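You operate a simulated robot arm through the tools that you are given. There is no shell and no other tool.

You are at the controls of a simulated robot arm. One attempt, no reset.

JOB
Line the white carton, pack the tubs on the order card and shut it.
Fine: swing the arm with the green knob clear before you shut flap one; the other packs stay. Set down upright: what you pick out.

It is judged by the outcome, as a careful person would: the job done as asked, and still so three seconds after it is handed in. It fails if anything else is knocked over, pushed out of place, dropped, spilled or broken.

ROBOT AND FRAMES
A 7-joint arm with a two-finger parallel gripper, fixed in place. Base frame: the origin is at the foot of the arm, x ahead of it, y to its left, z up. Lengths are in mm, angles in degrees, forces in N, time in s.
With the tool pointing down near the work surface it reaches from about 220 to 740 mm from the base axis. Its first joint turns from -166.0 to 166.0 degrees. Payload 1.57 kg.
The tool frame sits at the grasp point between the pads (the TCP): z along the fingers, y along the line on which they close. The tips reach 30 mm beyond it. Largest opening 110 mm; finger width 24, thickness 12; the body of the gripper, 48 by 112 mm, starts 78 mm behind the TCP.
Orientation is that of the tool frame in the base frame, as a unit quaternion [x, y, z, w]. With the fingers straight down and closing along the base's y, the tool's x points along the base's -x, its y along +y and its z along -z.

CONTROLS
- The arm moves only by the tool jog_arm. Its argument "targets" is a list of rows, each a list of 7 numbers: the shift along the base's x, y, z in units of 40 mm (1.0 is 40 mm), then the turn, a rotation vector about the base's x, y, z in units of 4 degrees (1.0 is 4 degrees), then the opening, from 0 (shut) to 1 (fully open). In form: [[x, y, z, ax, ay, az, jaw], ...]. A call has 1 to 20 rows; each row shifts and turns the commanded pose from where the row before left it. A call with a number of a shift or a turn outside -1 to 1 is refused whole. A row lasts 0.2 s, in which the tool goes at most 50 mm and 8.6 degrees; a call with a longer step from one row to the next is refused whole, and so is a gripper value outside its range. A pose out of reach is approached as far as the arm can. The call stops where the force on the tool passes 90 N (or 10 N more than at its start, if that is more) or the arm is blocked; 0.2 s more then pass. Each finger travels about 45 mm/s and halts on what it meets, pressing with about 39 N; the grip force reading is that of the motor and also rises with nothing between the fingers. The clock runs only during rows and for 0.2 s after the last one: add rows that do not move to give the fingers time. It gives the time, the measured TCP pose, the force on the tool (base axes), the opening and the grip force at its end, in the units of the frame above (readings bear some noise), with the torque about the TCP (base axes, N m) and any sound that the robot's microphone picked up.
- Cameras (640 x 400 px; columns grow to the right, rows downward): "scene" is fixed at [398.9, 500.2, 1603.4]; the picture's right is [-0.99, 0.11, 0.00], its down [0.10, 0.94, -0.33] and it looks along [-0.04, -0.33, -0.94] (base axes); focal length 214 px, centre (320, 200). "wrist" rides on the gripper at [70, 16, -141] in the tool frame; the picture's right is [-0.23, 0.97, 0.00], its down [-0.86, -0.20, -0.48] and it looks along [-0.47, -0.11, 0.88] (tool axes); focal length 222 px, centre (320, 200). There is no depth. A picture from a camera that has moved, and an enlarged one, comes with that camera's place and axes in the base frame and with its lens.
- snapshot(camera): a new picture of that camera. The clock stands still meanwhile.
- raise_lower(by): slides the trunk up (or, below 0, down) by that many mm; the arm rides with it, the base frame stays. It gives what a move gives, with no picture.
- close_up(camera, box): a new picture of the part [left, top, right, bottom] of that camera's present view, enlarged. The clock stands still meanwhile.
- job_done(): hands the job in; it is judged then, once.

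Nothing tells you positions but the pictures and the camera data. Unless the task says otherwise, let go and move clear before handing in.

The tools are called as name(argument=value, ...) on one line, values as JSON. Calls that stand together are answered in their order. jog_arm: Moves the arm, as the interface text tells. Its arguments: {"type":"object","properties":{"targets":{"type":"array","items":{"type":"array","items":{"type":"number"}}}},"required":["targets"]} The other tools are called the same way: raise_lower (by) slides the trunk up or down; snapshot (camera) takes a picture; close_up (camera, box) takes an enlarged picture of a part of a camera's view; job_done () hands the job in.

At the start:

```text
clock: 0.0
ee_pos: [298.4, 256.3, 1354.2]
orientation: [0.0, 1.0, -0.001, 0.0]
contact_force: [0.3, 0.9, 0.6]
ft_torque: [0.0, -0.02, 0.03]
grip_width: 109.9
grasp_force: 0.1
trunk travel left (down, up): [-500.0, 90.0]
```

scene: 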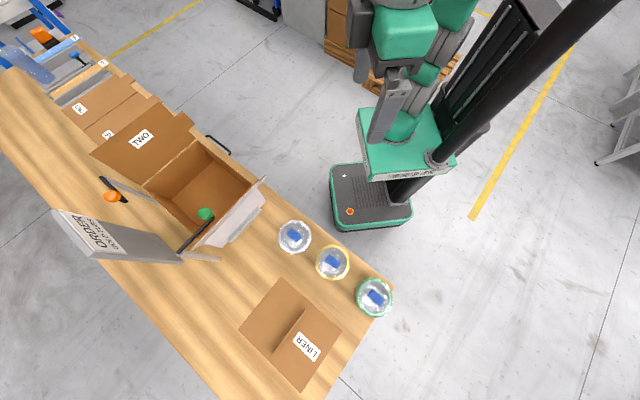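
wrist: 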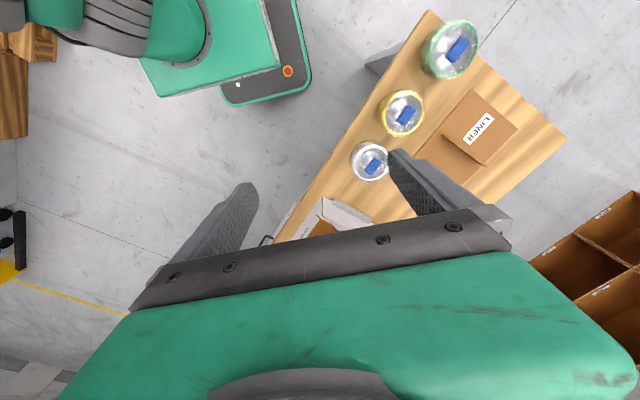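

I see a bench with an open carton, three round tubs, a liner sheet, an order card, and arms with green and orange knobs. I'll look closer first, before moving anything.

close_up(camera="scene", box=[40, 180, 240, 305])

close_up(camera="scene", box=[80, 90, 280, 215])

close_up(camera="scene", box=[230, 200, 410, 312])

close_up(camera="scene", box=[220, 270, 380, 400])

close_up(camera="scene", box=[0, 0, 160, 140])

```text
3.20 times, centred on (140, 242) of scene
camera zoom: at [398.9, 500.2, 1603.4], right [-0.99, 0.11, 0.0], down [0.1, 0.94, -0.33], along [-0.04, -0.33, -0.94], focal length 686 px, centre (896, 64)
```

zoom: 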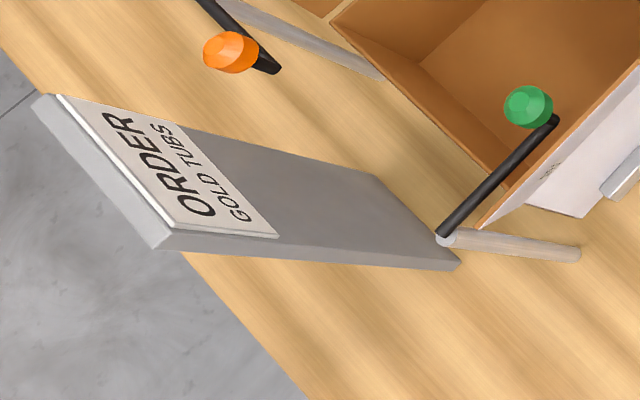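

```text
3.20 times, centred on (180, 152) of scene
camera zoom: at [398.9, 500.2, 1603.4], right [-0.99, 0.11, 0.0], down [0.1, 0.94, -0.33], along [-0.04, -0.33, -0.94], focal length 686 px, centre (768, 352)
```

zoom: 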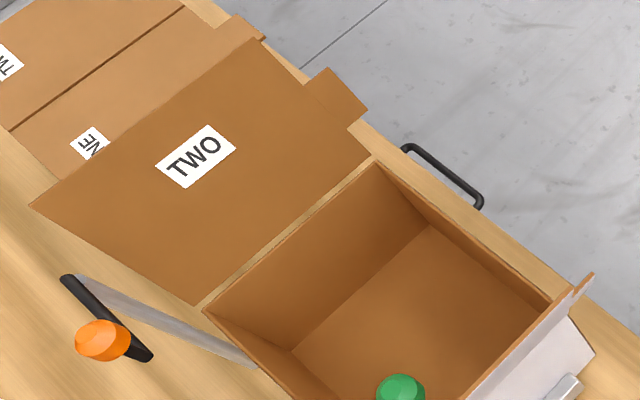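

```text
3.56 times, centred on (320, 256) of scene
camera zoom: at [398.9, 500.2, 1603.4], right [-0.99, 0.11, 0.0], down [0.1, 0.94, -0.33], along [-0.04, -0.33, -0.94], focal length 763 px, centre (320, 1)
```

zoom: 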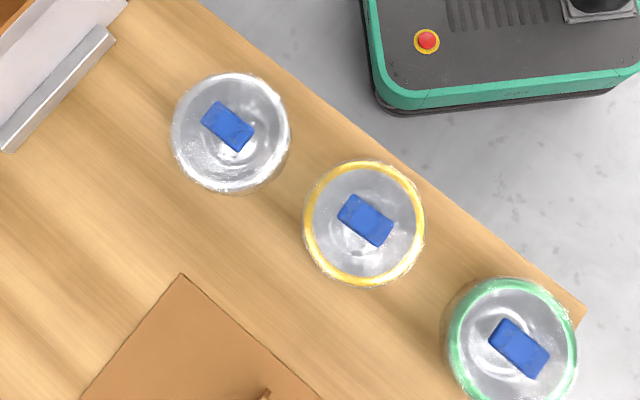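

```text
3.08 times, centred on (300, 335) of scene
camera zoom: at [398.9, 500.2, 1603.4], right [-0.99, 0.11, 0.0], down [0.1, 0.94, -0.33], along [-0.04, -0.33, -0.94], focal length 660 px, centre (382, -215)
```

zoom: 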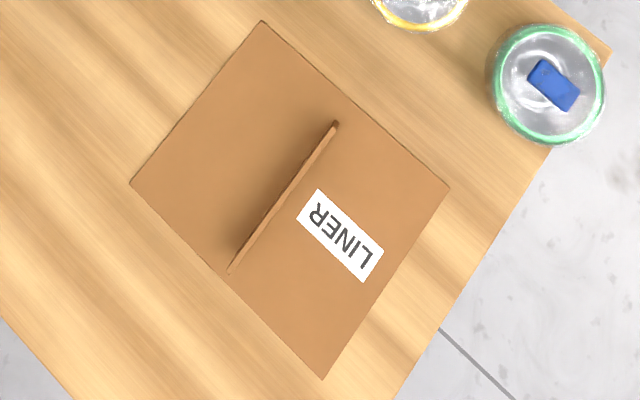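

```text
2.86 times, centred on (80, 70) of scene
camera zoom: at [398.9, 500.2, 1603.4], right [-0.99, 0.11, 0.0], down [0.1, 0.94, -0.33], along [-0.04, -0.33, -0.94], focal length 613 px, centre (1006, 571)
```

zoom: 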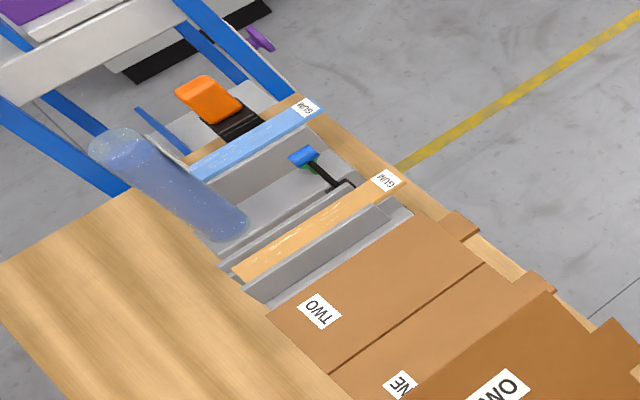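

The bench top looks to be around z≈795, running diagonally at 45°, with the carton on its right side as seen from the robot, the tubs in the middle and the liner at the far left. The card asks for gold tubs, so that's the gold-rimmed tub. I'll yaw and tilt the wrist camera towards the carton to see it properly.

jog_arm(targets=[[0, 0, 0, 0, 0, 1, 1], [0, 0, 0, 0, 0, 1, 1], [0, 0, 0, 0, 0, 1, 1], [0, 0, 0, 0, 0, 1, 1], [0, 0, 0, 0, 0, 1, 1], [0, 0, 0, 0, 0, 1, 1], [0, 0, 0, 0, 0, 1, 1], [0, 0, 0, 0, 0, 1, 1], [0, 0, 0, 0.53, -0.84, 0, 1], [0, 0, 0, 0.53, -0.84, 0, 1], [0, 0, 0, 0.53, -0.84, 0, 1], [0, 0, 0, 0.53, -0.84, 0, 1], [0, 0, 0, 0.53, -0.84, 0, 1], [0, 0, 0, 0.53, -0.84, 0, 1], [0, 0, 0, 0.53, -0.84, 0, 1], [0, 0, 0, 0, 0, 0, 1]])

snapshot(camera="wrist")

snapshot(camera="scene")

```text
clock: 3.4
ee_pos: [297.9, 256.9, 1354.2]
orientation: [-0.268, 0.933, 0.068, 0.231]
contact_force: [0.5, 1.2, 0.5]
ft_torque: [0.02, 0.0, -0.04]
grip_width: 110.1
grasp_force: 0.1
trunk travel left (down, up): [-500.0, 90.0]
```

```text
taken
camera wrist: at [181.3, 201.5, 1446.5], right [-0.35, 0.93, 0.11], down [0.56, 0.11, 0.82], along [0.75, 0.35, -0.56], focal length 222 px, centre (320, 200)
```

wrist: 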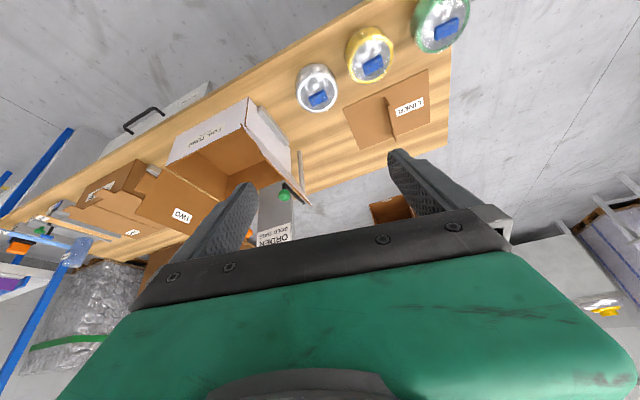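

```text
taken
```

scene: 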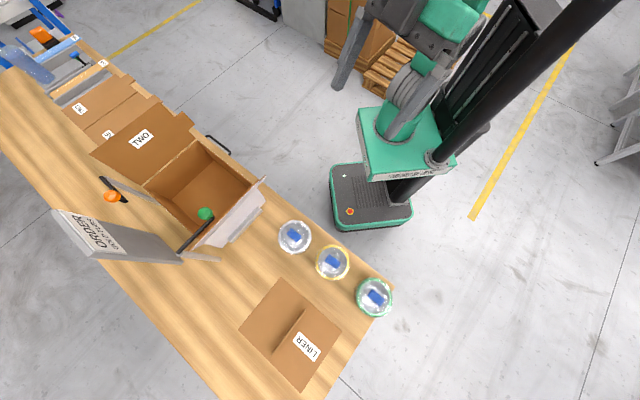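

The wrist view shows both cartons upside down. I'll enlarge it.

close_up(camera="wrist", box=[140, 80, 320, 192])

close_up(camera="wrist", box=[20, 130, 260, 280])

close_up(camera="wrist", box=[230, 140, 330, 250])

close_up(camera="wrist", box=[290, 0, 490, 160])

```text
3.56 times, centred on (230, 136) of wrist
camera zoom: at [181.3, 201.5, 1446.5], right [-0.35, 0.93, 0.11], down [0.56, 0.11, 0.82], along [0.75, 0.35, -0.56], focal length 790 px, centre (640, 428)
```

zoom: 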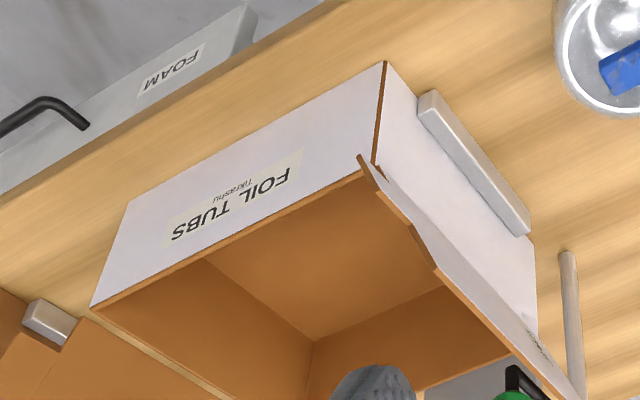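

```text
2.67 times, centred on (140, 205) of wrist
camera zoom: at [181.3, 201.5, 1446.5], right [-0.35, 0.93, 0.11], down [0.56, 0.11, 0.82], along [0.75, 0.35, -0.56], focal length 592 px, centre (800, 187)
```

zoom: 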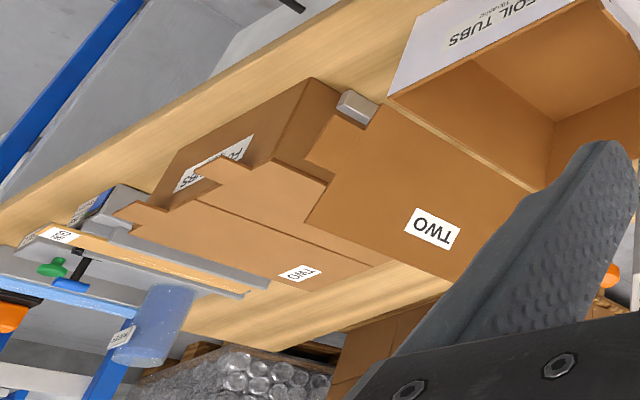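

```text
3.64 times, centred on (280, 195) of wrist
camera zoom: at [181.3, 201.5, 1446.5], right [-0.35, 0.93, 0.11], down [0.56, 0.11, 0.82], along [0.75, 0.35, -0.56], focal length 808 px, centre (466, 218)
```

zoom: 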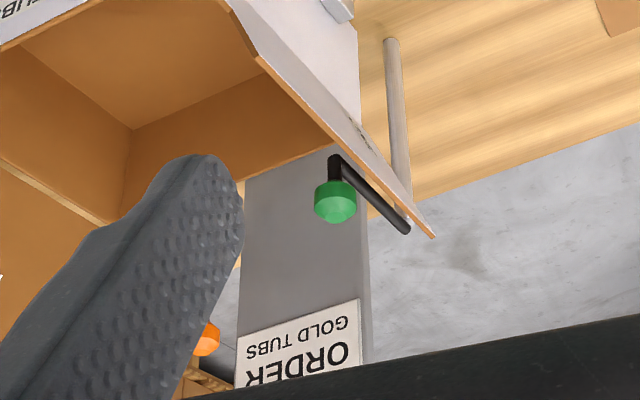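

```text
2.50 times, centred on (390, 80) of wrist
camera zoom: at [181.3, 201.5, 1446.5], right [-0.35, 0.93, 0.11], down [0.56, 0.11, 0.82], along [0.75, 0.35, -0.56], focal length 555 px, centre (145, 500)
```

zoom: 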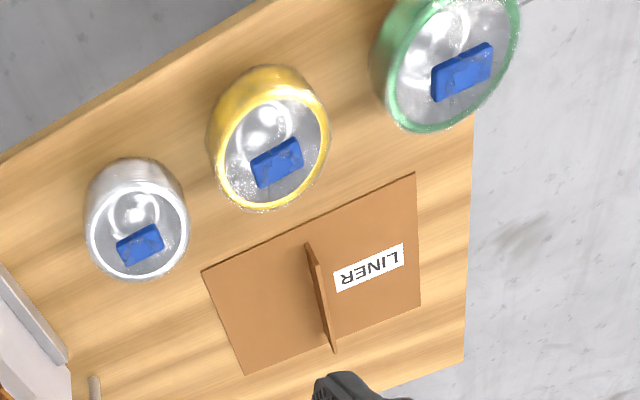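

The white carton spans roughly p 553–788 mm and q 281–568 mm in bench axes, where p is away from me and q runs along the bench. Its rim is near z≈940. Flap one leans outward, with the green-knob arm inside it. The liner's fin is far out, so I'll test the reach up high first, where it is safe, with the fingers aligned to the bench.

jog_arm(targets=[[0, 0, 0, 0, 0, 1, 1], [0, 0, 0, 0, 0, 1, 1], [0, 0, 0, 0, 0, 1, 1], [0, 0, 0, 0, 0, 0.25, 1], [0.39, 0.78, 0, 0, 0, 0, 1], [0.39, 0.78, 0, 0, 0, 0, 1], [0.39, 0.78, 0, 0, 0, 0, 1], [0.39, 0.78, 0, 0, 0, 0, 1], [0.39, 0.78, 0, 0, 0, 0, 1], [0.39, 0.78, 0, 0, 0, 0, 1], [0.39, 0.78, 0, 0, 0, 0, 1], [0.39, 0.78, 0, 0, 0, 0, 1], [0.39, 0.78, 0, 0, 0, 0, 1], [0.39, 0.78, 0, 0, 0, 0, 1], [0.39, 0.78, 0, 0, 0, 0, 1], [0.39, 0.78, 0, 0, 0, 0, 1], [0, 0, 0, 0, 0, 0, 1]])

snapshot(camera="wrist")

snapshot(camera="scene")

```text
clock: 7.0
ee_pos: [404.5, 523.4, 1323.9]
orientation: [-0.372, 0.897, 0.093, 0.221]
contact_force: [-0.9, 0.0, -0.7]
ft_torque: [-0.03, -0.03, 0.01]
grip_width: 110.0
grasp_force: 0.2
out of reach, approached as far as the arm can: row 12, 13, 14, 15, 16
trunk travel left (down, up): [-500.0, 90.0]
```

```text
taken
camera wrist: at [304.1, 443.2, 1416.2], right [-0.55, 0.83, 0.11], down [0.52, 0.24, 0.82], along [0.66, 0.51, -0.56], focal length 222 px, centre (320, 200)
```

wrist: 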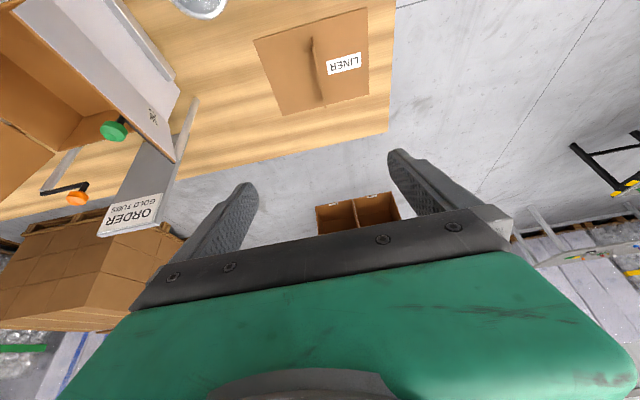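

```text
taken
```

scene: 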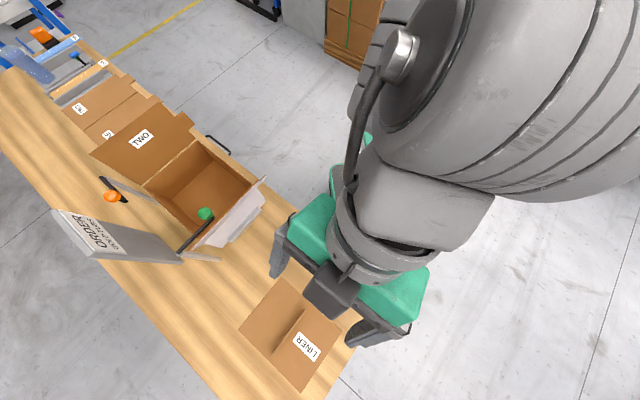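

Reach at this relative height stops at about 661 mm. I'll test whether going lower relative to the trunk gains reach; the tips stay well above everything.

jog_arm(targets=[[0, 0, -1, 0, 0, 0, 1], [0, 0, -1, 0, 0, 0, 1], [0, 0, -1, 0, 0, 0, 1], [0, 0, 0, 0, 0, 0, 1]])

jog_arm(targets=[[0, 0, -1, 0, 0, 0, 1], [0, 0, -1, 0, 0, 0, 1], [0, 0, 0, 0, 0, 0, 1]])

```text
clock: 8.0
ee_pos: [406.2, 525.8, 1207.3]
orientation: [-0.372, 0.897, 0.092, 0.22]
contact_force: [0.2, 0.0, -0.3]
ft_torque: [-0.02, 0.0, -0.03]
grip_width: 110.1
grasp_force: 0.1
trunk travel left (down, up): [-500.0, 90.0]
```

```text
clock: 8.8
ee_pos: [423.5, 558.4, 1149.2]
orientation: [-0.373, 0.897, 0.093, 0.221]
contact_force: [-0.1, 0.7, -0.7]
ft_torque: [0.0, -0.05, 0.01]
grip_width: 110.0
grasp_force: 0.0
out of reach, approached as far as the arm can: row 1, 2
trunk travel left (down, up): [-500.0, 90.0]
```

jog_arm(targets=[[0.3, 0.4, 0, 0, 0, 0, 1], [0.3, 0.4, 0, 0, 0, 0, 1], [0.3, 0.4, 0, 0, 0, 0, 1], [0.3, 0.4, 0, 0, 0, 0, 1], [0.3, 0.4, 0, 0, 0, 0, 1], [0.3, 0.4, 0, 0, 0, 0, 1], [0, 0, 0, 0, 0, 0, 1]])

snapshot(camera="scene")

```text
clock: 10.4
ee_pos: [443.7, 582.2, 1149.0]
orientation: [-0.372, 0.897, 0.094, 0.221]
contact_force: [-0.2, -0.3, 0.7]
ft_torque: [-0.03, 0.0, 0.01]
grip_width: 109.9
grasp_force: 0.0
out of reach, approached as far as the arm can: row 2, 3, 4, 5, 6
trunk travel left (down, up): [-500.0, 90.0]
```

```text
taken
```

scene: 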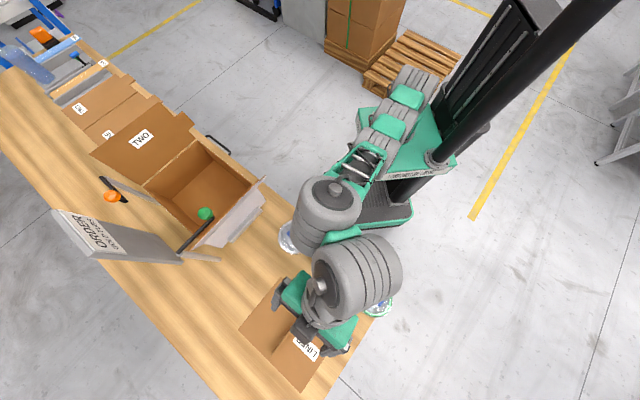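

jog_arm(targets=[[0, 0, 0, 0.7, -0.7, 0, 1], [0, 0, 0, 0.7, -0.7, 0, 1], [0, 0, 0, 0.7, -0.7, 0, 1], [0, 0, 0, 0.7, -0.7, 0, 1], [0, 0, 0, 0.7, -0.7, 0, 1], [0.3, 0.4, 0, 0, 0, 0, 1], [0.3, 0.4, 0, 0, 0, 0, 1], [0.3, 0.4, 0, 0, 0, 0, 1], [0.3, 0.4, 0, 0, 0, 0, 1], [0.3, 0.4, 0, 0, 0, 0, 1], [0.3, 0.4, 0, 0, 0, 0, 1], [0, 0, 0, 0, 0, 0, 1]])

```text
clock: 13.0
ee_pos: [441.6, 582.0, 1148.7]
orientation: [-0.372, 0.897, 0.093, 0.222]
contact_force: [0.5, -0.4, 0.8]
ft_torque: [0.03, -0.02, -0.01]
grip_width: 110.3
grasp_force: 0.1
out of reach, approached as far as the arm can: row 1, 2, 3, 4, 5, 6, 7, 8, 9, 10, 11
trunk travel left (down, up): [-500.0, 90.0]
```

jog_arm(targets=[[-0.6, -0.8, 0, 0, 0, 0, 1], [-0.6, -0.8, 0, 0, 0, 0, 1], [-0.6, -0.8, 0, 0, 0, 0, 1], [0, 0, 0, 0.7, -0.7, 0, 1], [0, 0, 0, 0.7, -0.7, 0, 1], [0, 0, 0, 0.7, -0.7, 0, 1], [0, 0, 0, 0.7, -0.7, 0, 1], [0, 0, 0, 0.7, -0.7, 0, 1], [0, 0, 0, 0, 0, 0, 1]])

jog_arm(targets=[[0.3, 0.4, 0, 0, 0, 0, 1], [0.3, 0.4, 0, 0, 0, 0, 1], [0.3, 0.4, 0, 0, 0, 0, 1], [0.3, 0.4, 0, 0, 0, 0, 1], [0.3, 0.4, 0, 0, 0, 0, 1], [0.3, 0.4, 0, 0, 0, 0, 1], [0.3, 0.4, 0, 0, 0, 0, 1], [0.3, 0.4, 0, 0, 0, 0, 1], [0.3, 0.4, 0, 0, 0, 0, 1], [0.3, 0.4, 0, 0, 0, 0, 1], [0.3, 0.4, 0, 0, 0, 0, 1], [0.3, 0.4, 0, 0, 0, 0, 1], [0, 0, 0, 0, 0, 0, 1]])

```text
clock: 15.0
ee_pos: [416.9, 561.7, 1192.4]
orientation: [-0.365, 0.881, 0.116, 0.277]
contact_force: [-0.8, 1.1, 0.4]
ft_torque: [0.01, -0.01, 0.02]
grip_width: 110.2
grasp_force: 0.0
out of reach, approached as far as the arm can: row 1, 2, 3, 4, 5, 6, 7, 8
trunk travel left (down, up): [-500.0, 90.0]
```

```text
clock: 17.8
ee_pos: [433.0, 563.3, 1203.3]
orientation: [-0.367, 0.882, 0.116, 0.273]
contact_force: [0.3, -0.2, 0.2]
ft_torque: [0.01, -0.01, -0.02]
grip_width: 110.1
grasp_force: 0.1
out of reach, approached as far as the arm can: row 1, 2, 3, 4, 5, 6, 7, 8, 9, 10, 11, 12
trunk travel left (down, up): [-500.0, 90.0]
```

jog_arm(targets=[[-0.6, -0.8, 0, 0, 0, 0, 1], [-0.6, -0.8, 0, 0, 0, 0, 1], [-0.6, -0.8, 0, 0, 0, 0, 1], [-0.6, -0.8, 0, 0, 0, 0, 1], [0, 0, 0, 0, 0, 0, 1]])

jog_arm(targets=[[0, 0, 0, 0.7, -0.7, 0, 1], [0, 0, 0, 0.7, -0.7, 0, 1], [0, 0, 0, 0, 0, 0, 1]])

snapshot(camera="scene")

```text
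clock: 19.0
ee_pos: [400.5, 541.6, 1253.0]
orientation: [-0.366, 0.881, 0.116, 0.276]
contact_force: [-0.5, -0.8, -0.5]
ft_torque: [0.0, 0.01, 0.01]
grip_width: 110.1
grasp_force: 0.0
out of reach, approached as far as the arm can: row 1, 2, 3, 4
trunk travel left (down, up): [-500.0, 90.0]
```

```text
clock: 19.8
ee_pos: [403.0, 548.1, 1273.5]
orientation: [-0.358, 0.863, 0.139, 0.33]
contact_force: [-0.5, -0.8, 0.4]
ft_torque: [0.02, 0.01, -0.02]
grip_width: 110.0
grasp_force: 0.0
out of reach, approached as far as the arm can: row 1, 2
trunk travel left (down, up): [-500.0, 90.0]
```

```text
taken
```

scene: 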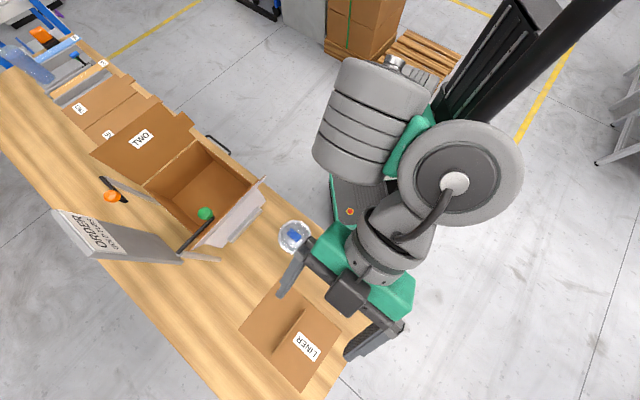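

jog_arm(targets=[[0, 0, 0, -0.7, 0.7, 0, 1], [0, 0, 0, -0.7, 0.7, 0, 1], [0, 0, 0, -0.7, 0.7, 0, 1], [0, 0, 0, -0.7, 0.7, 0, 1], [0, 0, 0, -0.7, 0.7, 0, 1], [0, 0, 0, 0, 0, 0, 1]])

jog_arm(targets=[[-0.5, -0.7, 0, 0, 0, 0, 1], [-0.5, -0.7, 0, 0, 0, 0, 1], [-0.5, -0.7, 0, 0, 0, 0, 1], [0, 0, 0, 0, 0, 0, 1]])

snapshot(camera="scene")

```text
clock: 21.2
ee_pos: [395.3, 543.9, 1269.2]
orientation: [-0.375, 0.905, 0.077, 0.183]
contact_force: [0.0, -0.2, -0.1]
ft_torque: [0.01, -0.01, -0.01]
grip_width: 110.0
grasp_force: 0.1
out of reach, approached as far as the arm can: row 5
trunk travel left (down, up): [-500.0, 90.0]
```

```text
clock: 22.2
ee_pos: [333.6, 458.7, 1269.9]
orientation: [-0.375, 0.905, 0.077, 0.183]
contact_force: [0.1, 0.9, 0.0]
ft_torque: [0.0, -0.02, 0.03]
grip_width: 109.9
grasp_force: 0.0
trunk travel left (down, up): [-500.0, 90.0]
```

```text
taken
```

scene: 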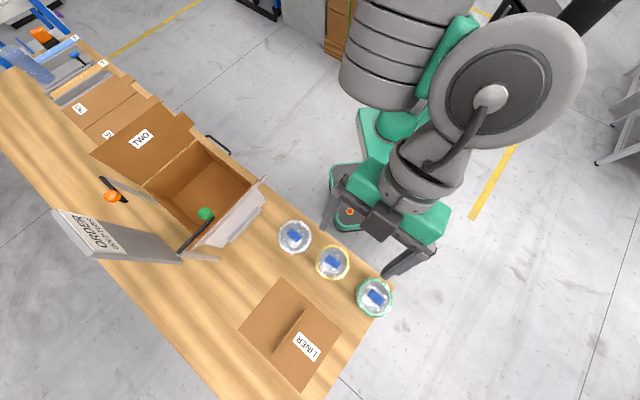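

jog_arm(targets=[[0.45, 0.535, -0.85, 0, 0, 0, 1], [0.45, 0.535, -0.85, 0, 0, 0, 1], [0.45, 0.535, -0.85, 0, 0, 0, 1], [0.45, 0.535, -0.85, 0, 0, 0, 1], [0.45, 0.535, -0.85, 0, 0, 0, 1], [0, 0, 0, 0, 0, 0, 1]])

jog_arm(targets=[[0.2, 0.2, -0.85, 0, 0, 0, 1], [0.2, 0.2, -0.85, 0, 0, 0, 1], [0.2, 0.2, -0.85, 0, 0, 0, 1], [0, 0, 0, 0, 0, 0, 1]])

snapshot(camera="wrist")

snapshot(camera="scene")

```text
clock: 23.6
ee_pos: [424.2, 569.1, 1100.6]
orientation: [-0.375, 0.905, 0.078, 0.183]
contact_force: [0.8, -0.1, -0.5]
ft_torque: [-0.01, 0.02, 0.05]
grip_width: 110.0
grasp_force: 0.1
out of reach, approached as far as the arm can: row 3
trunk travel left (down, up): [-500.0, 90.0]
```

```text
clock: 24.6
ee_pos: [432.8, 578.3, 1068.2]
orientation: [-0.376, 0.905, 0.078, 0.184]
contact_force: [-0.2, -0.1, 0.0]
ft_torque: [0.01, 0.01, 0.01]
grip_width: 110.1
grasp_force: 0.0
out of reach, approached as far as the arm can: row 2, 3
trunk travel left (down, up): [-500.0, 90.0]
```

```text
taken
camera wrist: at [338.2, 503.1, 1170.1], right [-0.54, 0.84, 0.09], down [0.57, 0.28, 0.77], along [0.62, 0.47, -0.63], focal length 222 px, centre (320, 200)
```

wrist: 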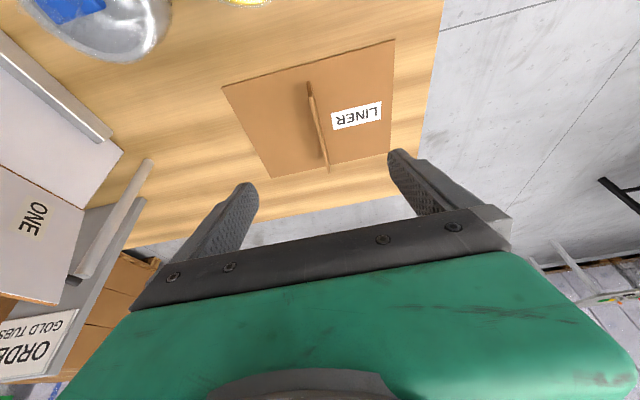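

```text
taken
```

scene: 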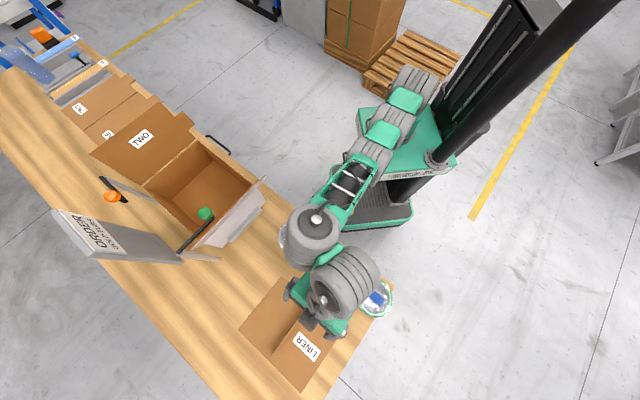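

The arm's reach seems limited in this tilted posture. I'll set the tool straight down to check its real extent.

jog_arm(targets=[[-0.5, -0.5, 0.3, 0, 0, 0, 1], [-0.5, -0.5, 0.3, 0, 0, 0, 1], [0, 0, 0, -0.7, 0.7, 0, 1], [0, 0, 0, -0.7, 0.7, 0, 1], [0, 0, 0, -0.7, 0.7, 0, 1], [0, 0, 0, -0.7, 0.7, 0, 1], [0, 0, 0, -0.7, 0.7, 0, 1], [0, 0, 0, -0.55, 0.55, 0, 1], [0, 0, 0, 0, 0, 0, 1]])

jog_arm(targets=[[0.3, 0.4, 0, 0, 0, 0, 1], [0.3, 0.4, 0, 0, 0, 0, 1], [0.3, 0.4, 0, 0, 0, 0, 1], [0.3, 0.4, 0, 0, 0, 0, 1], [0.3, 0.4, 0, 0, 0, 0, 1], [0.3, 0.4, 0, 0, 0, 0, 1], [0, 0, 0, 0, 0, 0, 1]])

snapshot(camera="scene")

```text
clock: 26.6
ee_pos: [398.9, 547.0, 1092.0]
orientation: [-0.381, 0.924, 0.005, 0.03]
contact_force: [0.1, 0.5, 0.3]
ft_torque: [0.01, 0.01, 0.02]
grip_width: 110.3
grasp_force: 0.0
out of reach, approached as far as the arm can: row 1, 2, 7, 8
trunk travel left (down, up): [-500.0, 90.0]
```

```text
clock: 28.2
ee_pos: [410.8, 563.8, 1079.1]
orientation: [-0.382, 0.924, 0.005, 0.031]
contact_force: [0.7, 0.6, 1.4]
ft_torque: [0.01, 0.03, 0.01]
grip_width: 110.0
grasp_force: 0.1
out of reach, approached as far as the arm can: row 1, 2, 3, 4, 5, 6
trunk travel left (down, up): [-500.0, 90.0]
```

```text
taken
```

scene: 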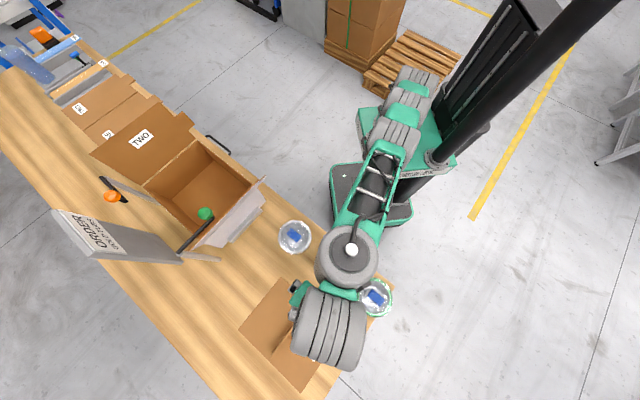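

jog_arm(targets=[[-0.2, -0.2, -0.5, 0, 0, 0, 1], [-0.2, -0.2, -0.5, 0, 0, 0, 1], [0, 0, -0.8, 0, 0, 0, 1], [0, 0, -0.8, 0, 0, 0, 1], [0, 0, 0, 0, 0, 0, 1]])

jog_arm(targets=[[0.3, 0.4, 0, 0, 0, 0, 1], [0.3, 0.4, 0, 0, 0, 0, 1], [0.3, 0.4, 0, 0, 0, 0, 1], [0, 0, 0, 0, 0, 0, 1]])

```text
clock: 29.4
ee_pos: [391.3, 551.0, 975.8]
orientation: [-0.382, 0.924, 0.005, 0.031]
contact_force: [0.8, -0.1, -0.1]
ft_torque: [-0.03, -0.01, -0.01]
grip_width: 109.8
grasp_force: 0.0
trunk travel left (down, up): [-500.0, 90.0]
```

```text
clock: 30.4
ee_pos: [417.2, 586.7, 976.9]
orientation: [-0.383, 0.923, 0.005, 0.031]
contact_force: [-0.5, -0.5, -0.1]
ft_torque: [0.03, -0.04, 0.0]
grip_width: 109.7
grasp_force: 0.1
out of reach, approached as far as the arm can: row 3
trunk travel left (down, up): [-500.0, 90.0]
```

jog_arm(targets=[[-0.5, -0.5, -0.4, 0, 0, 0, 1], [-0.5, -0.5, -0.4, 0, 0, 0, 1], [0, 0, -0.2, 0.7, -0.7, 0, 1], [0, 0, 0, 0.7, -0.7, 0, 1], [0, 0, 0, 0.7, -0.7, 0, 1], [0, 0, 0, 0.7, -0.7, 0, 1], [0, 0, 0, 0.7, -0.7, 0, 1], [0, 0, 0, 0, 0, 0, 1]])

jog_arm(targets=[[0.4, 0.4, 0, 0, 0, 0, 1], [0.4, 0.4, 0, 0, 0, 0, 1], [0.4, 0.4, 0, 0, 0, 0, 1], [0.4, 0.4, 0, 0, 0, 0, 1], [0.4, 0.4, 0, 0, 0, 0, 1], [0.4, 0.4, 0, 0, 0, 0, 1], [0, 0, 0, 0, 0, 0, 1]])

snapshot(camera="wrist")

snapshot(camera="scene")

```text
clock: 32.2
ee_pos: [390.4, 571.6, 951.6]
orientation: [-0.378, 0.917, 0.041, 0.118]
contact_force: [0.3, 0.4, 0.0]
ft_torque: [0.0, -0.03, -0.03]
grip_width: 110.1
grasp_force: 0.1
out of reach, approached as far as the arm can: row 3, 4, 5, 6, 7
trunk travel left (down, up): [-500.0, 90.0]
```

```text
clock: 33.8
ee_pos: [427.9, 581.2, 974.5]
orientation: [-0.378, 0.918, 0.041, 0.117]
contact_force: [-0.1, 0.5, 0.3]
ft_torque: [-0.01, -0.01, 0.01]
grip_width: 110.1
grasp_force: 0.1
out of reach, approached as far as the arm can: row 1, 2, 3, 4, 5, 6
trunk travel left (down, up): [-500.0, 90.0]
```

```text
taken
camera wrist: at [343.4, 521.5, 1095.0], right [-0.53, 0.85, 0.04], down [0.64, 0.36, 0.68], along [0.56, 0.39, -0.74], focal length 222 px, centre (320, 200)
```

wrist: 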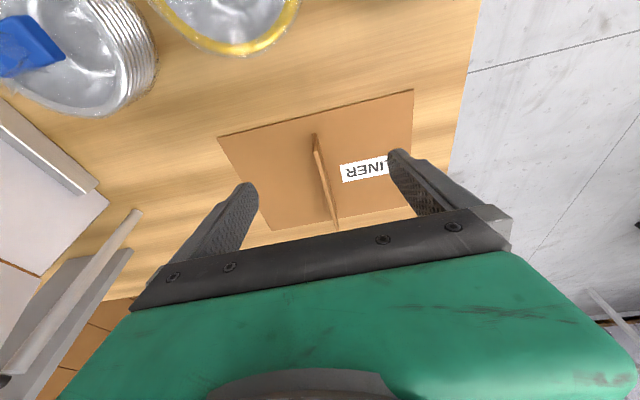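

```text
taken
```

scene: 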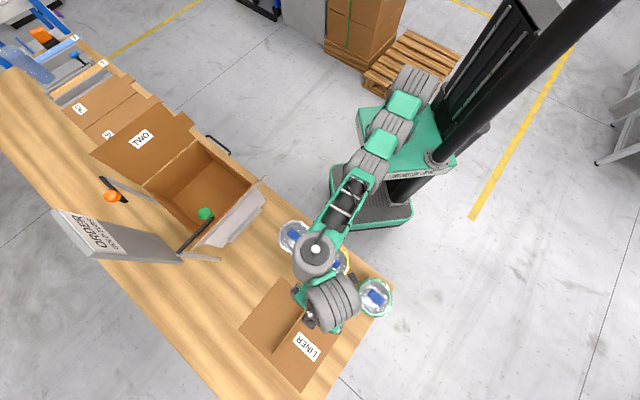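

The wrist flexion seems to be what limits me, not the arm's length. I'll untilt, extend, then tilt outward while letting the tool swing out about the wrist.

jog_arm(targets=[[-0.4, -0.4, 0.1, -0.7, 0.7, 0, 1], [-0.3, -0.3, 0.1, -0.7, 0.7, 0, 1], [-0.2, -0.2, 0.1, -0.5, 0.5, 0, 1], [0, 0, 0, 0, 0, 0, 1]])

jog_arm(targets=[[0.3, 0.3, 0.28, 0.7, -0.7, 0, 1], [0.3, 0.3, 0.28, 0.7, -0.7, 0, 1], [0.3, 0.3, 0.28, 0.7, -0.7, 0, 1], [0.3, 0.3, 0.28, 0.7, -0.7, 0, 1], [0.3, 0.3, 0.28, 0.7, -0.7, 0, 1], [0, 0, 0, 0, 0, 0, 1]])

```text
clock: 34.8
ee_pos: [389.8, 547.0, 987.1]
orientation: [-0.382, 0.924, 0.005, 0.031]
contact_force: [0.5, 0.5, -0.4]
ft_torque: [-0.01, 0.02, 0.0]
grip_width: 109.9
grasp_force: 0.1
trunk travel left (down, up): [-500.0, 90.0]
```

```text
clock: 36.2
ee_pos: [430.5, 587.3, 1029.6]
orientation: [-0.376, 0.914, 0.05, 0.144]
contact_force: [-0.3, -0.2, 0.2]
ft_torque: [0.02, -0.01, 0.0]
grip_width: 110.0
grasp_force: 0.0
out of reach, approached as far as the arm can: row 4, 5
trunk travel left (down, up): [-500.0, 90.0]
```

jog_arm(targets=[[-0.3, -0.3, -0.28, -0.7, 0.7, 0, 1], [-0.3, -0.3, -0.28, -0.7, 0.7, 0, 1], [-0.3, -0.3, -0.28, -0.7, 0.7, 0, 1], [0, 0, 0, -0.35, 0.35, 0, 1], [0.3, 0.4, -0.3, 0, 0, 0, 1], [0.25, 0.35, -0.3, 0, 0, 0, 1], [0, 0, 0, 0, 0, 0, 1]])

jog_arm(targets=[[0.3, 0.3, 0.28, 0.7, -0.7, 0, 1], [0.3, 0.3, 0.28, 0.7, -0.7, 0, 1], [0.3, 0.3, 0.28, 0.7, -0.7, 0, 1], [0.3, 0.3, 0.28, 0.7, -0.7, 0, 1], [0.3, 0.3, 0.28, 0.7, -0.7, 0, 1], [0.3, 0.3, 0.28, 0.7, -0.7, 0, 1], [0, 0, 0, 0, 0, 0, 1]])

snapshot(camera="scene")

```text
clock: 37.8
ee_pos: [419.4, 581.7, 970.3]
orientation: [-0.382, 0.924, 0.004, 0.032]
contact_force: [-0.5, 0.1, -0.7]
ft_torque: [-0.03, -0.03, 0.01]
grip_width: 109.9
grasp_force: 0.1
trunk travel left (down, up): [-500.0, 90.0]
```

```text
clock: 39.4
ee_pos: [437.8, 642.7, 997.9]
orientation: [-0.382, 0.912, 0.089, 0.123]
contact_force: [0.0, 1.3, 0.1]
ft_torque: [-0.03, -0.01, 0.0]
grip_width: 110.3
grasp_force: 0.1
out of reach, approached as far as the arm can: row 1, 2, 3, 4, 5, 6
trunk travel left (down, up): [-500.0, 90.0]
```

```text
taken
```

scene: 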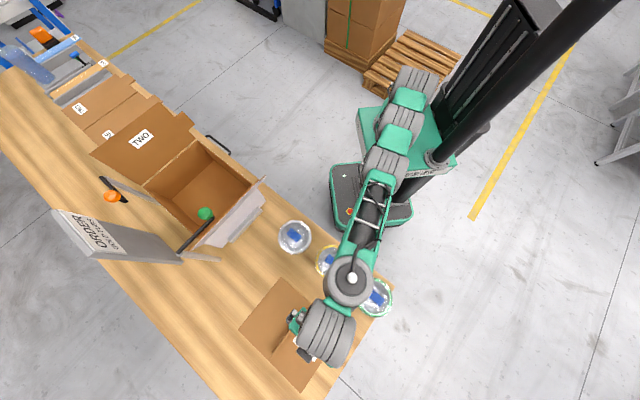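

Reach got to 778 mm once the tool leaned in the arm's own radial plane. I'll continue that way to find the real limit.

jog_arm(targets=[[0.225, 0.33, 0.28, 0.82, -0.56, 0, 1], [0.225, 0.33, 0.28, 0.82, -0.56, 0, 1], [0.225, 0.33, 0.28, 0.82, -0.56, 0, 1], [0, 0, 0, 0, 0, 0, 1]])

jog_arm(targets=[[0.3, 0.4, -0.3, 0, 0, 0, 1], [0.3, 0.4, -0.3, 0, 0, 0, 1], [0, 0, 0, 0, 0, 0, 1]])

snapshot(camera="scene")

```text
clock: 40.4
ee_pos: [462.8, 672.3, 1030.6]
orientation: [-0.372, 0.89, 0.142, 0.224]
contact_force: [-0.2, -1.0, 0.7]
ft_torque: [0.01, 0.01, -0.01]
grip_width: 110.1
grasp_force: 0.2
trunk travel left (down, up): [-500.0, 90.0]
```

```text
clock: 41.2
ee_pos: [476.4, 686.0, 1001.5]
orientation: [-0.372, 0.89, 0.141, 0.225]
contact_force: [0.0, 0.1, -0.1]
ft_torque: [0.01, 0.02, 0.0]
grip_width: 110.1
grasp_force: 0.1
out of reach, approached as far as the arm can: row 1, 2
trunk travel left (down, up): [-500.0, 90.0]
```

```text
taken
```

scene: 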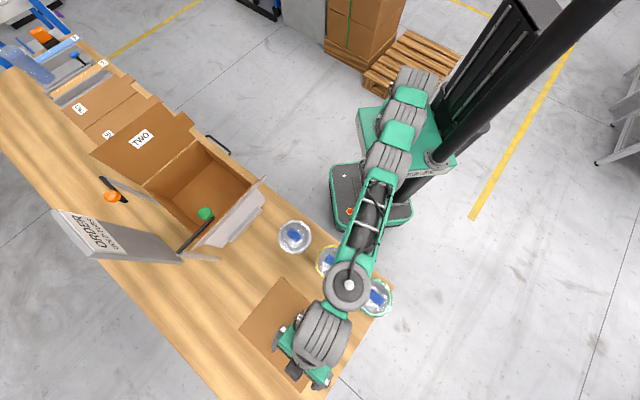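

Now 816–835 mm is reachable with a tilt of about 31° in the radial plane, so the liner and carton are workable. I'll look at the liner's fin from here.

snapshot(camera="wrist")

close_up(camera="wrist", box=[210, 30, 450, 180])

```text
taken
camera wrist: at [380.0, 595.6, 1089.3], right [-0.57, 0.8, 0.2], down [0.54, 0.18, 0.83], along [0.63, 0.57, -0.53], focal length 222 px, centre (320, 200)
```

wrist: 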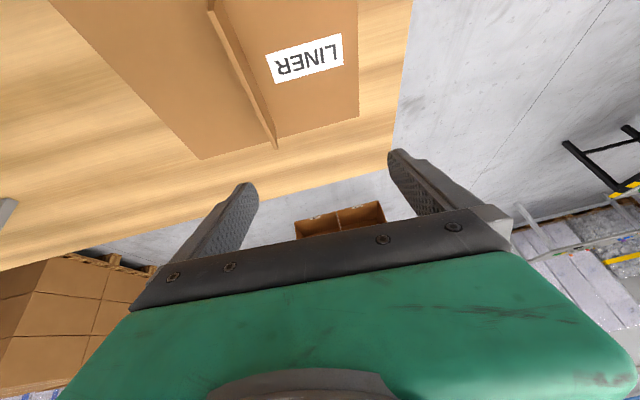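

```text
2.67 times, centred on (330, 105) of wrist
camera zoom: at [380.0, 595.6, 1089.3], right [-0.57, 0.8, 0.2], down [0.54, 0.18, 0.83], along [0.63, 0.57, -0.53], focal length 592 px, centre (293, 453)
```

zoom: 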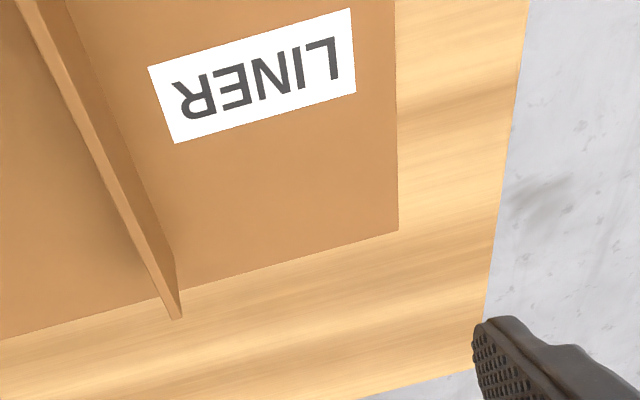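

The fin stands about 48 mm high (top z≈846), running along the depth direction at q≈-99. I'll square the tool to it and come back to about p=790.

jog_arm(targets=[[0.15, -0.72, 0.37, -0.9, 0.045, -0.2, 1], [0.15, -0.72, 0.37, -0.9, 0.045, -0.2, 1], [0, 0, 0, 0, 0, 0, 1]])

snapshot(camera="wrist")

```text
clock: 42.0
ee_pos: [487.0, 627.7, 1031.4]
orientation: [-0.373, 0.903, 0.083, 0.199]
contact_force: [-0.7, 0.0, -0.7]
ft_torque: [0.0, -0.02, 0.0]
grip_width: 110.2
grasp_force: 0.0
trunk travel left (down, up): [-500.0, 90.0]
```

```text
taken
camera wrist: at [389.2, 551.0, 1131.1], right [-0.54, 0.84, 0.1], down [0.55, 0.26, 0.79], along [0.64, 0.48, -0.6], focal length 222 px, centre (320, 200)
```

wrist: 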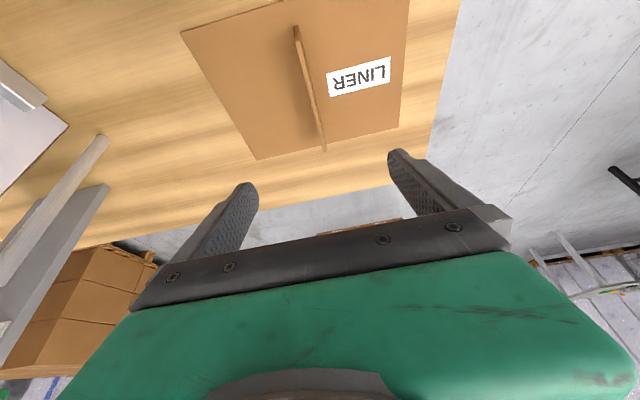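

Clean pose, centred over the fin at p≈788, q≈-99.5. I'll lower with the trunk in two steps, checking in between.

raise_lower(by=-150)

snapshot(camera="wrist")

snapshot(camera="scene")

```text
clock: 43.8
ee_pos: [487.4, 627.3, 882.9]
orientation: [-0.373, 0.902, 0.083, 0.2]
contact_force: [-0.6, -0.6, -0.5]
ft_torque: [0.0, -0.02, -0.01]
grip_width: 110.0
grasp_force: 0.2
trunk travel left (down, up): [-350.0, 240.0]
```

```text
taken
camera wrist: at [389.2, 551.3, 981.2], right [-0.54, 0.83, 0.1], down [0.55, 0.26, 0.79], along [0.64, 0.48, -0.6], focal length 222 px, centre (320, 200)
```

wrist: 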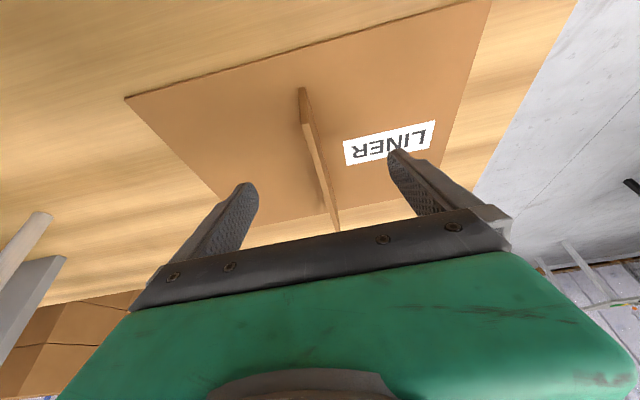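

```text
taken
```

scene: 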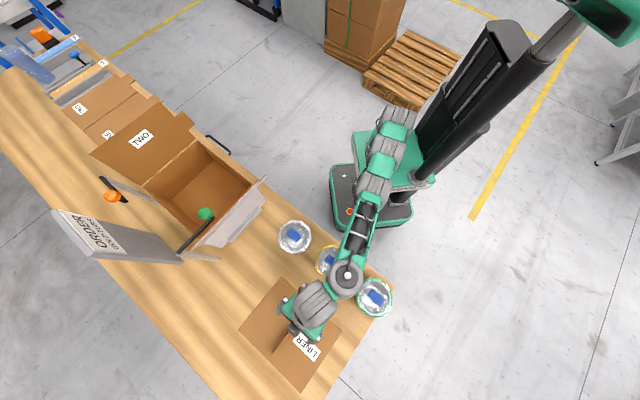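

raise_lower(by=-44)

snapshot(camera="wrist")

```text
clock: 44.6
ee_pos: [486.3, 627.1, 839.0]
orientation: [-0.373, 0.902, 0.083, 0.199]
contact_force: [0.7, 0.5, -0.4]
ft_torque: [-0.03, -0.04, 0.04]
grip_width: 110.1
grasp_force: 0.1
trunk travel left (down, up): [-306.0, 284.0]
```

```text
taken
camera wrist: at [389.1, 551.2, 937.2], right [-0.54, 0.83, 0.1], down [0.55, 0.26, 0.79], along [0.64, 0.48, -0.6], focal length 222 px, centre (320, 200)
```

wrist: 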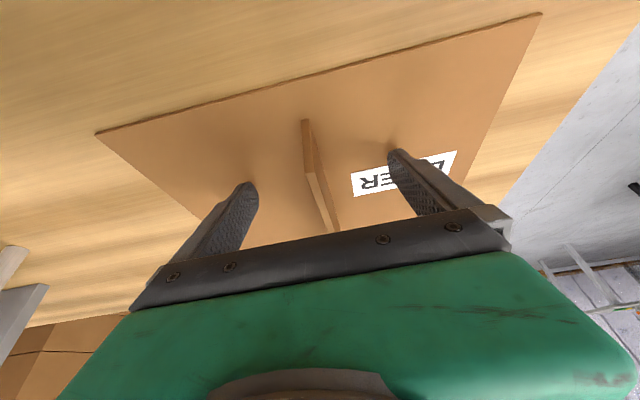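

The fin sits between the fingers. Closing.

jog_arm(targets=[[0, 0, 0, 0, 0, 0, 0.5], [0, 0, 0, 0, 0, 0, 0.3], [0, 0, 0, 0, 0, 0, 0], [0, 0, 0, 0, 0, 0, 0], [0, 0, 0, 0, 0, 0, 0], [0, 0, 0, 0, 0, 0, 0], [0, 0, 0, 0, 0, 0, 0], [0, 0, 0, 0, 0, 0, 0], [0, 0, 0, 0, 0, 0, 0]])

snapshot(camera="wrist")

```text
clock: 46.6
ee_pos: [486.5, 628.0, 838.7]
orientation: [-0.373, 0.902, 0.084, 0.199]
contact_force: [0.8, 0.4, -0.2]
ft_torque: [-0.02, -0.05, 0.11]
grip_width: 5.2
grasp_force: 26.2
trunk travel left (down, up): [-306.0, 284.0]
```

```text
taken
camera wrist: at [389.2, 551.3, 937.1], right [-0.54, 0.83, 0.1], down [0.55, 0.26, 0.79], along [0.64, 0.48, -0.6], focal length 222 px, centre (320, 200)
```

wrist: 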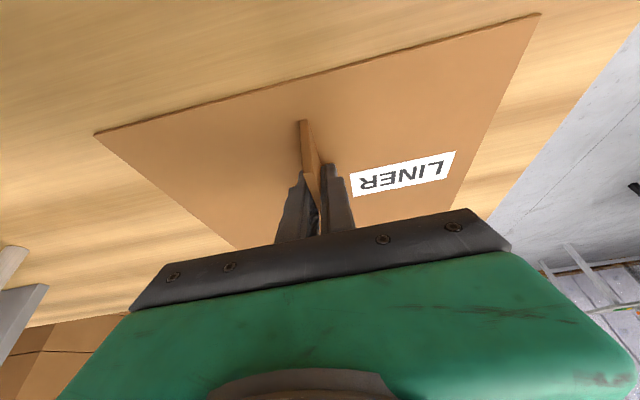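

raise_lower(by=60)

snapshot(camera="wrist")

snapshot(camera="scene")

```text
clock: 47.6
ee_pos: [488.4, 628.4, 899.1]
orientation: [-0.372, 0.902, 0.083, 0.201]
contact_force: [-1.1, -0.5, -0.3]
ft_torque: [-0.03, 0.0, 0.01]
grip_width: 0.2
grasp_force: 21.4
trunk travel left (down, up): [-366.0, 224.0]
```

```text
taken
camera wrist: at [389.2, 551.4, 996.8], right [-0.54, 0.83, 0.1], down [0.55, 0.26, 0.79], along [0.64, 0.48, -0.6], focal length 222 px, centre (320, 200)
```

wrist: 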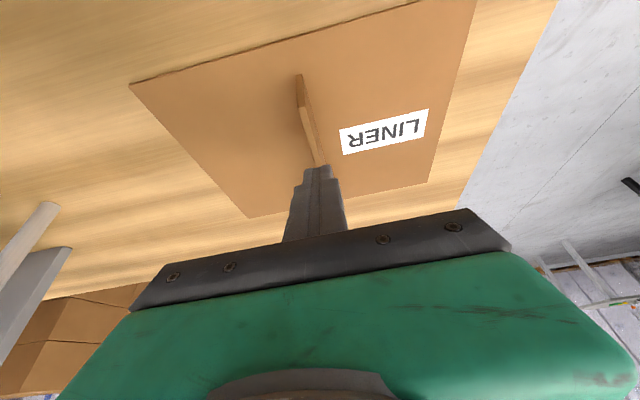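

```text
taken
```

scene: 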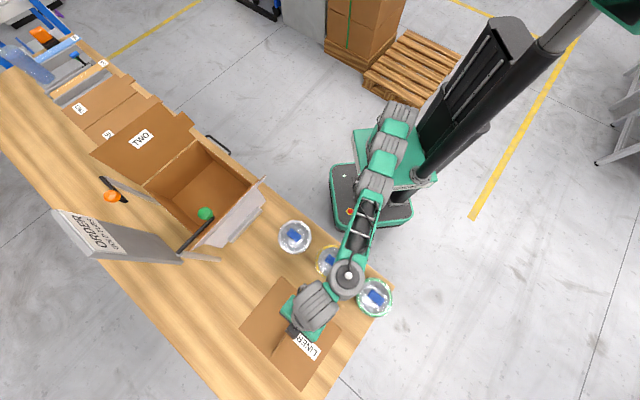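

The fin slipped out; my grip was too shallow. The liner still seems to be in place. I'll measure the fin again.

close_up(camera="wrist", box=[240, 50, 400, 150])

```text
4.00 times, centred on (320, 100) of wrist
camera zoom: at [389.2, 551.4, 996.8], right [-0.54, 0.83, 0.1], down [0.55, 0.26, 0.79], along [0.64, 0.48, -0.6], focal length 888 px, centre (320, 600)
```

zoom: 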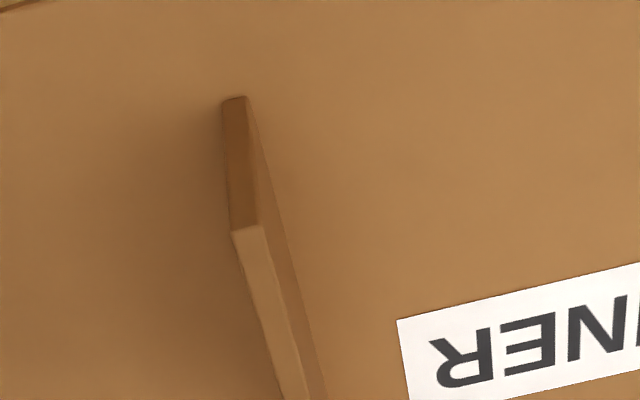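

The fin is 50 mm high and about 5.5 mm thick. I'll regrip deeper, let the force build fully, and lift in small steps.

jog_arm(targets=[[0, 0, 0, 0, 0, 0, 0.5], [0, 0, 0, 0, 0, 0, 0.5], [0, 0, 0, 0, 0, 0, 0.5], [0, 0, 0, 0, 0, 0, 0.5], [0, 0, 0, 0, 0, 0, 0.5]])

raise_lower(by=-60)

jog_arm(targets=[[0, 0, -0.1, 0, 0, 0, 0.5], [0, 0, -0.05, 0, 0, 0, 0.5], [0, 0, 0, 0, 0, 0, 0.5]])

snapshot(camera="wrist")

```text
clock: 48.8
ee_pos: [488.2, 628.3, 897.8]
orientation: [-0.373, 0.902, 0.084, 0.2]
contact_force: [-0.7, 0.0, 0.4]
ft_torque: [-0.02, 0.04, 0.01]
grip_width: 54.9
grasp_force: 0.0
trunk travel left (down, up): [-366.0, 224.0]
```

```text
clock: 49.8
ee_pos: [488.0, 626.8, 838.0]
orientation: [-0.373, 0.902, 0.084, 0.199]
contact_force: [0.1, -0.3, -0.5]
ft_torque: [-0.01, 0.0, -0.02]
grip_width: 55.2
grasp_force: 0.0
trunk travel left (down, up): [-306.0, 284.0]
```

```text
clock: 50.6
ee_pos: [486.1, 628.1, 835.5]
orientation: [-0.373, 0.901, 0.085, 0.203]
contact_force: [1.2, 1.1, 14.8]
ft_torque: [-0.03, -0.18, 0.01]
grip_width: 55.7
grasp_force: 0.1
trunk travel left (down, up): [-306.0, 284.0]
```

```text
taken
camera wrist: at [388.3, 551.1, 933.6], right [-0.54, 0.83, 0.1], down [0.54, 0.26, 0.8], along [0.64, 0.49, -0.59], focal length 222 px, centre (320, 200)
```

wrist: 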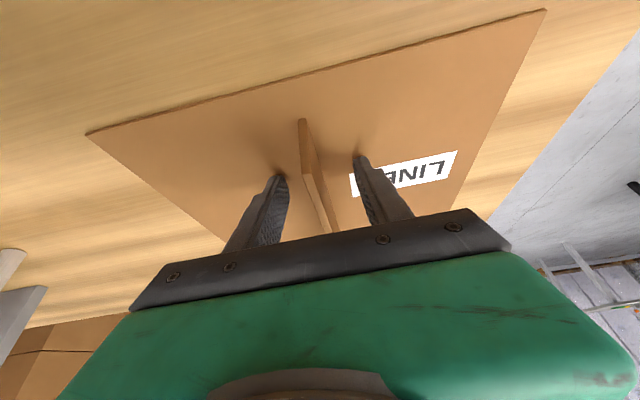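

jog_arm(targets=[[0, 0, 0.05, 0, 0, 0, 0.5], [0, 0, 0, 0, 0, 0, 0.2], [0, 0, 0, 0, 0, 0, 0], [0, 0, 0, 0, 0, 0, 0], [0, 0, 0, 0, 0, 0, 0], [0, 0, 0, 0, 0, 0, 0], [0, 0, 0, 0, 0, 0, 0], [0, 0, 0, 0, 0, 0, 0], [0, 0, 0, 0, 0, 0, 0], [0, 0, 0, 0, 0, 0, 0], [0, 0, 0, 0, 0, 0, 0], [0, 0, 0, 0, 0, 0, 0], [0, 0, 0, 0, 0, 0, 0]])

jog_arm(targets=[[0, 0, 0.05, 0, 0, 0, 0], [0, 0, 0.05, 0, 0, 0, 0], [0, 0, 0.05, 0, 0, 0, 0], [0, 0, 0.05, 0, 0, 0, 0]])

snapshot(camera="wrist")

```text
clock: 53.4
ee_pos: [487.5, 626.9, 835.8]
orientation: [-0.372, 0.902, 0.083, 0.201]
contact_force: [-1.8, 0.2, 15.9]
ft_torque: [-0.01, -0.04, 0.18]
grip_width: 5.5
grasp_force: 25.1
trunk travel left (down, up): [-306.0, 284.0]
```

```text
clock: 54.4
ee_pos: [486.8, 627.7, 839.0]
orientation: [-0.373, 0.903, 0.083, 0.199]
contact_force: [-0.2, 0.1, -0.2]
ft_torque: [0.01, -0.01, -0.01]
grip_width: 5.5
grasp_force: 24.7
trunk travel left (down, up): [-306.0, 284.0]
```

```text
taken
camera wrist: at [388.8, 551.9, 940.1], right [-0.54, 0.84, 0.1], down [0.55, 0.26, 0.79], along [0.64, 0.48, -0.6], focal length 222 px, centre (320, 200)
```

wrist: 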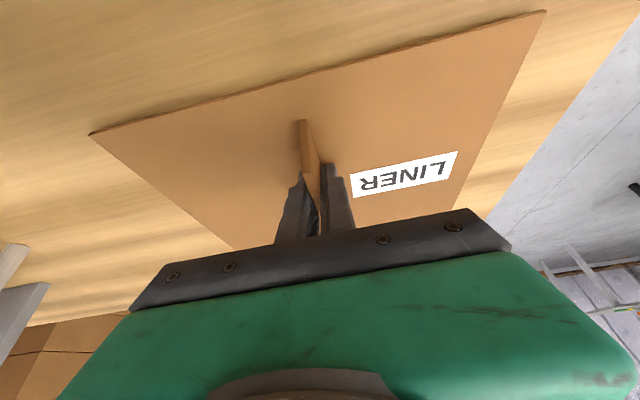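

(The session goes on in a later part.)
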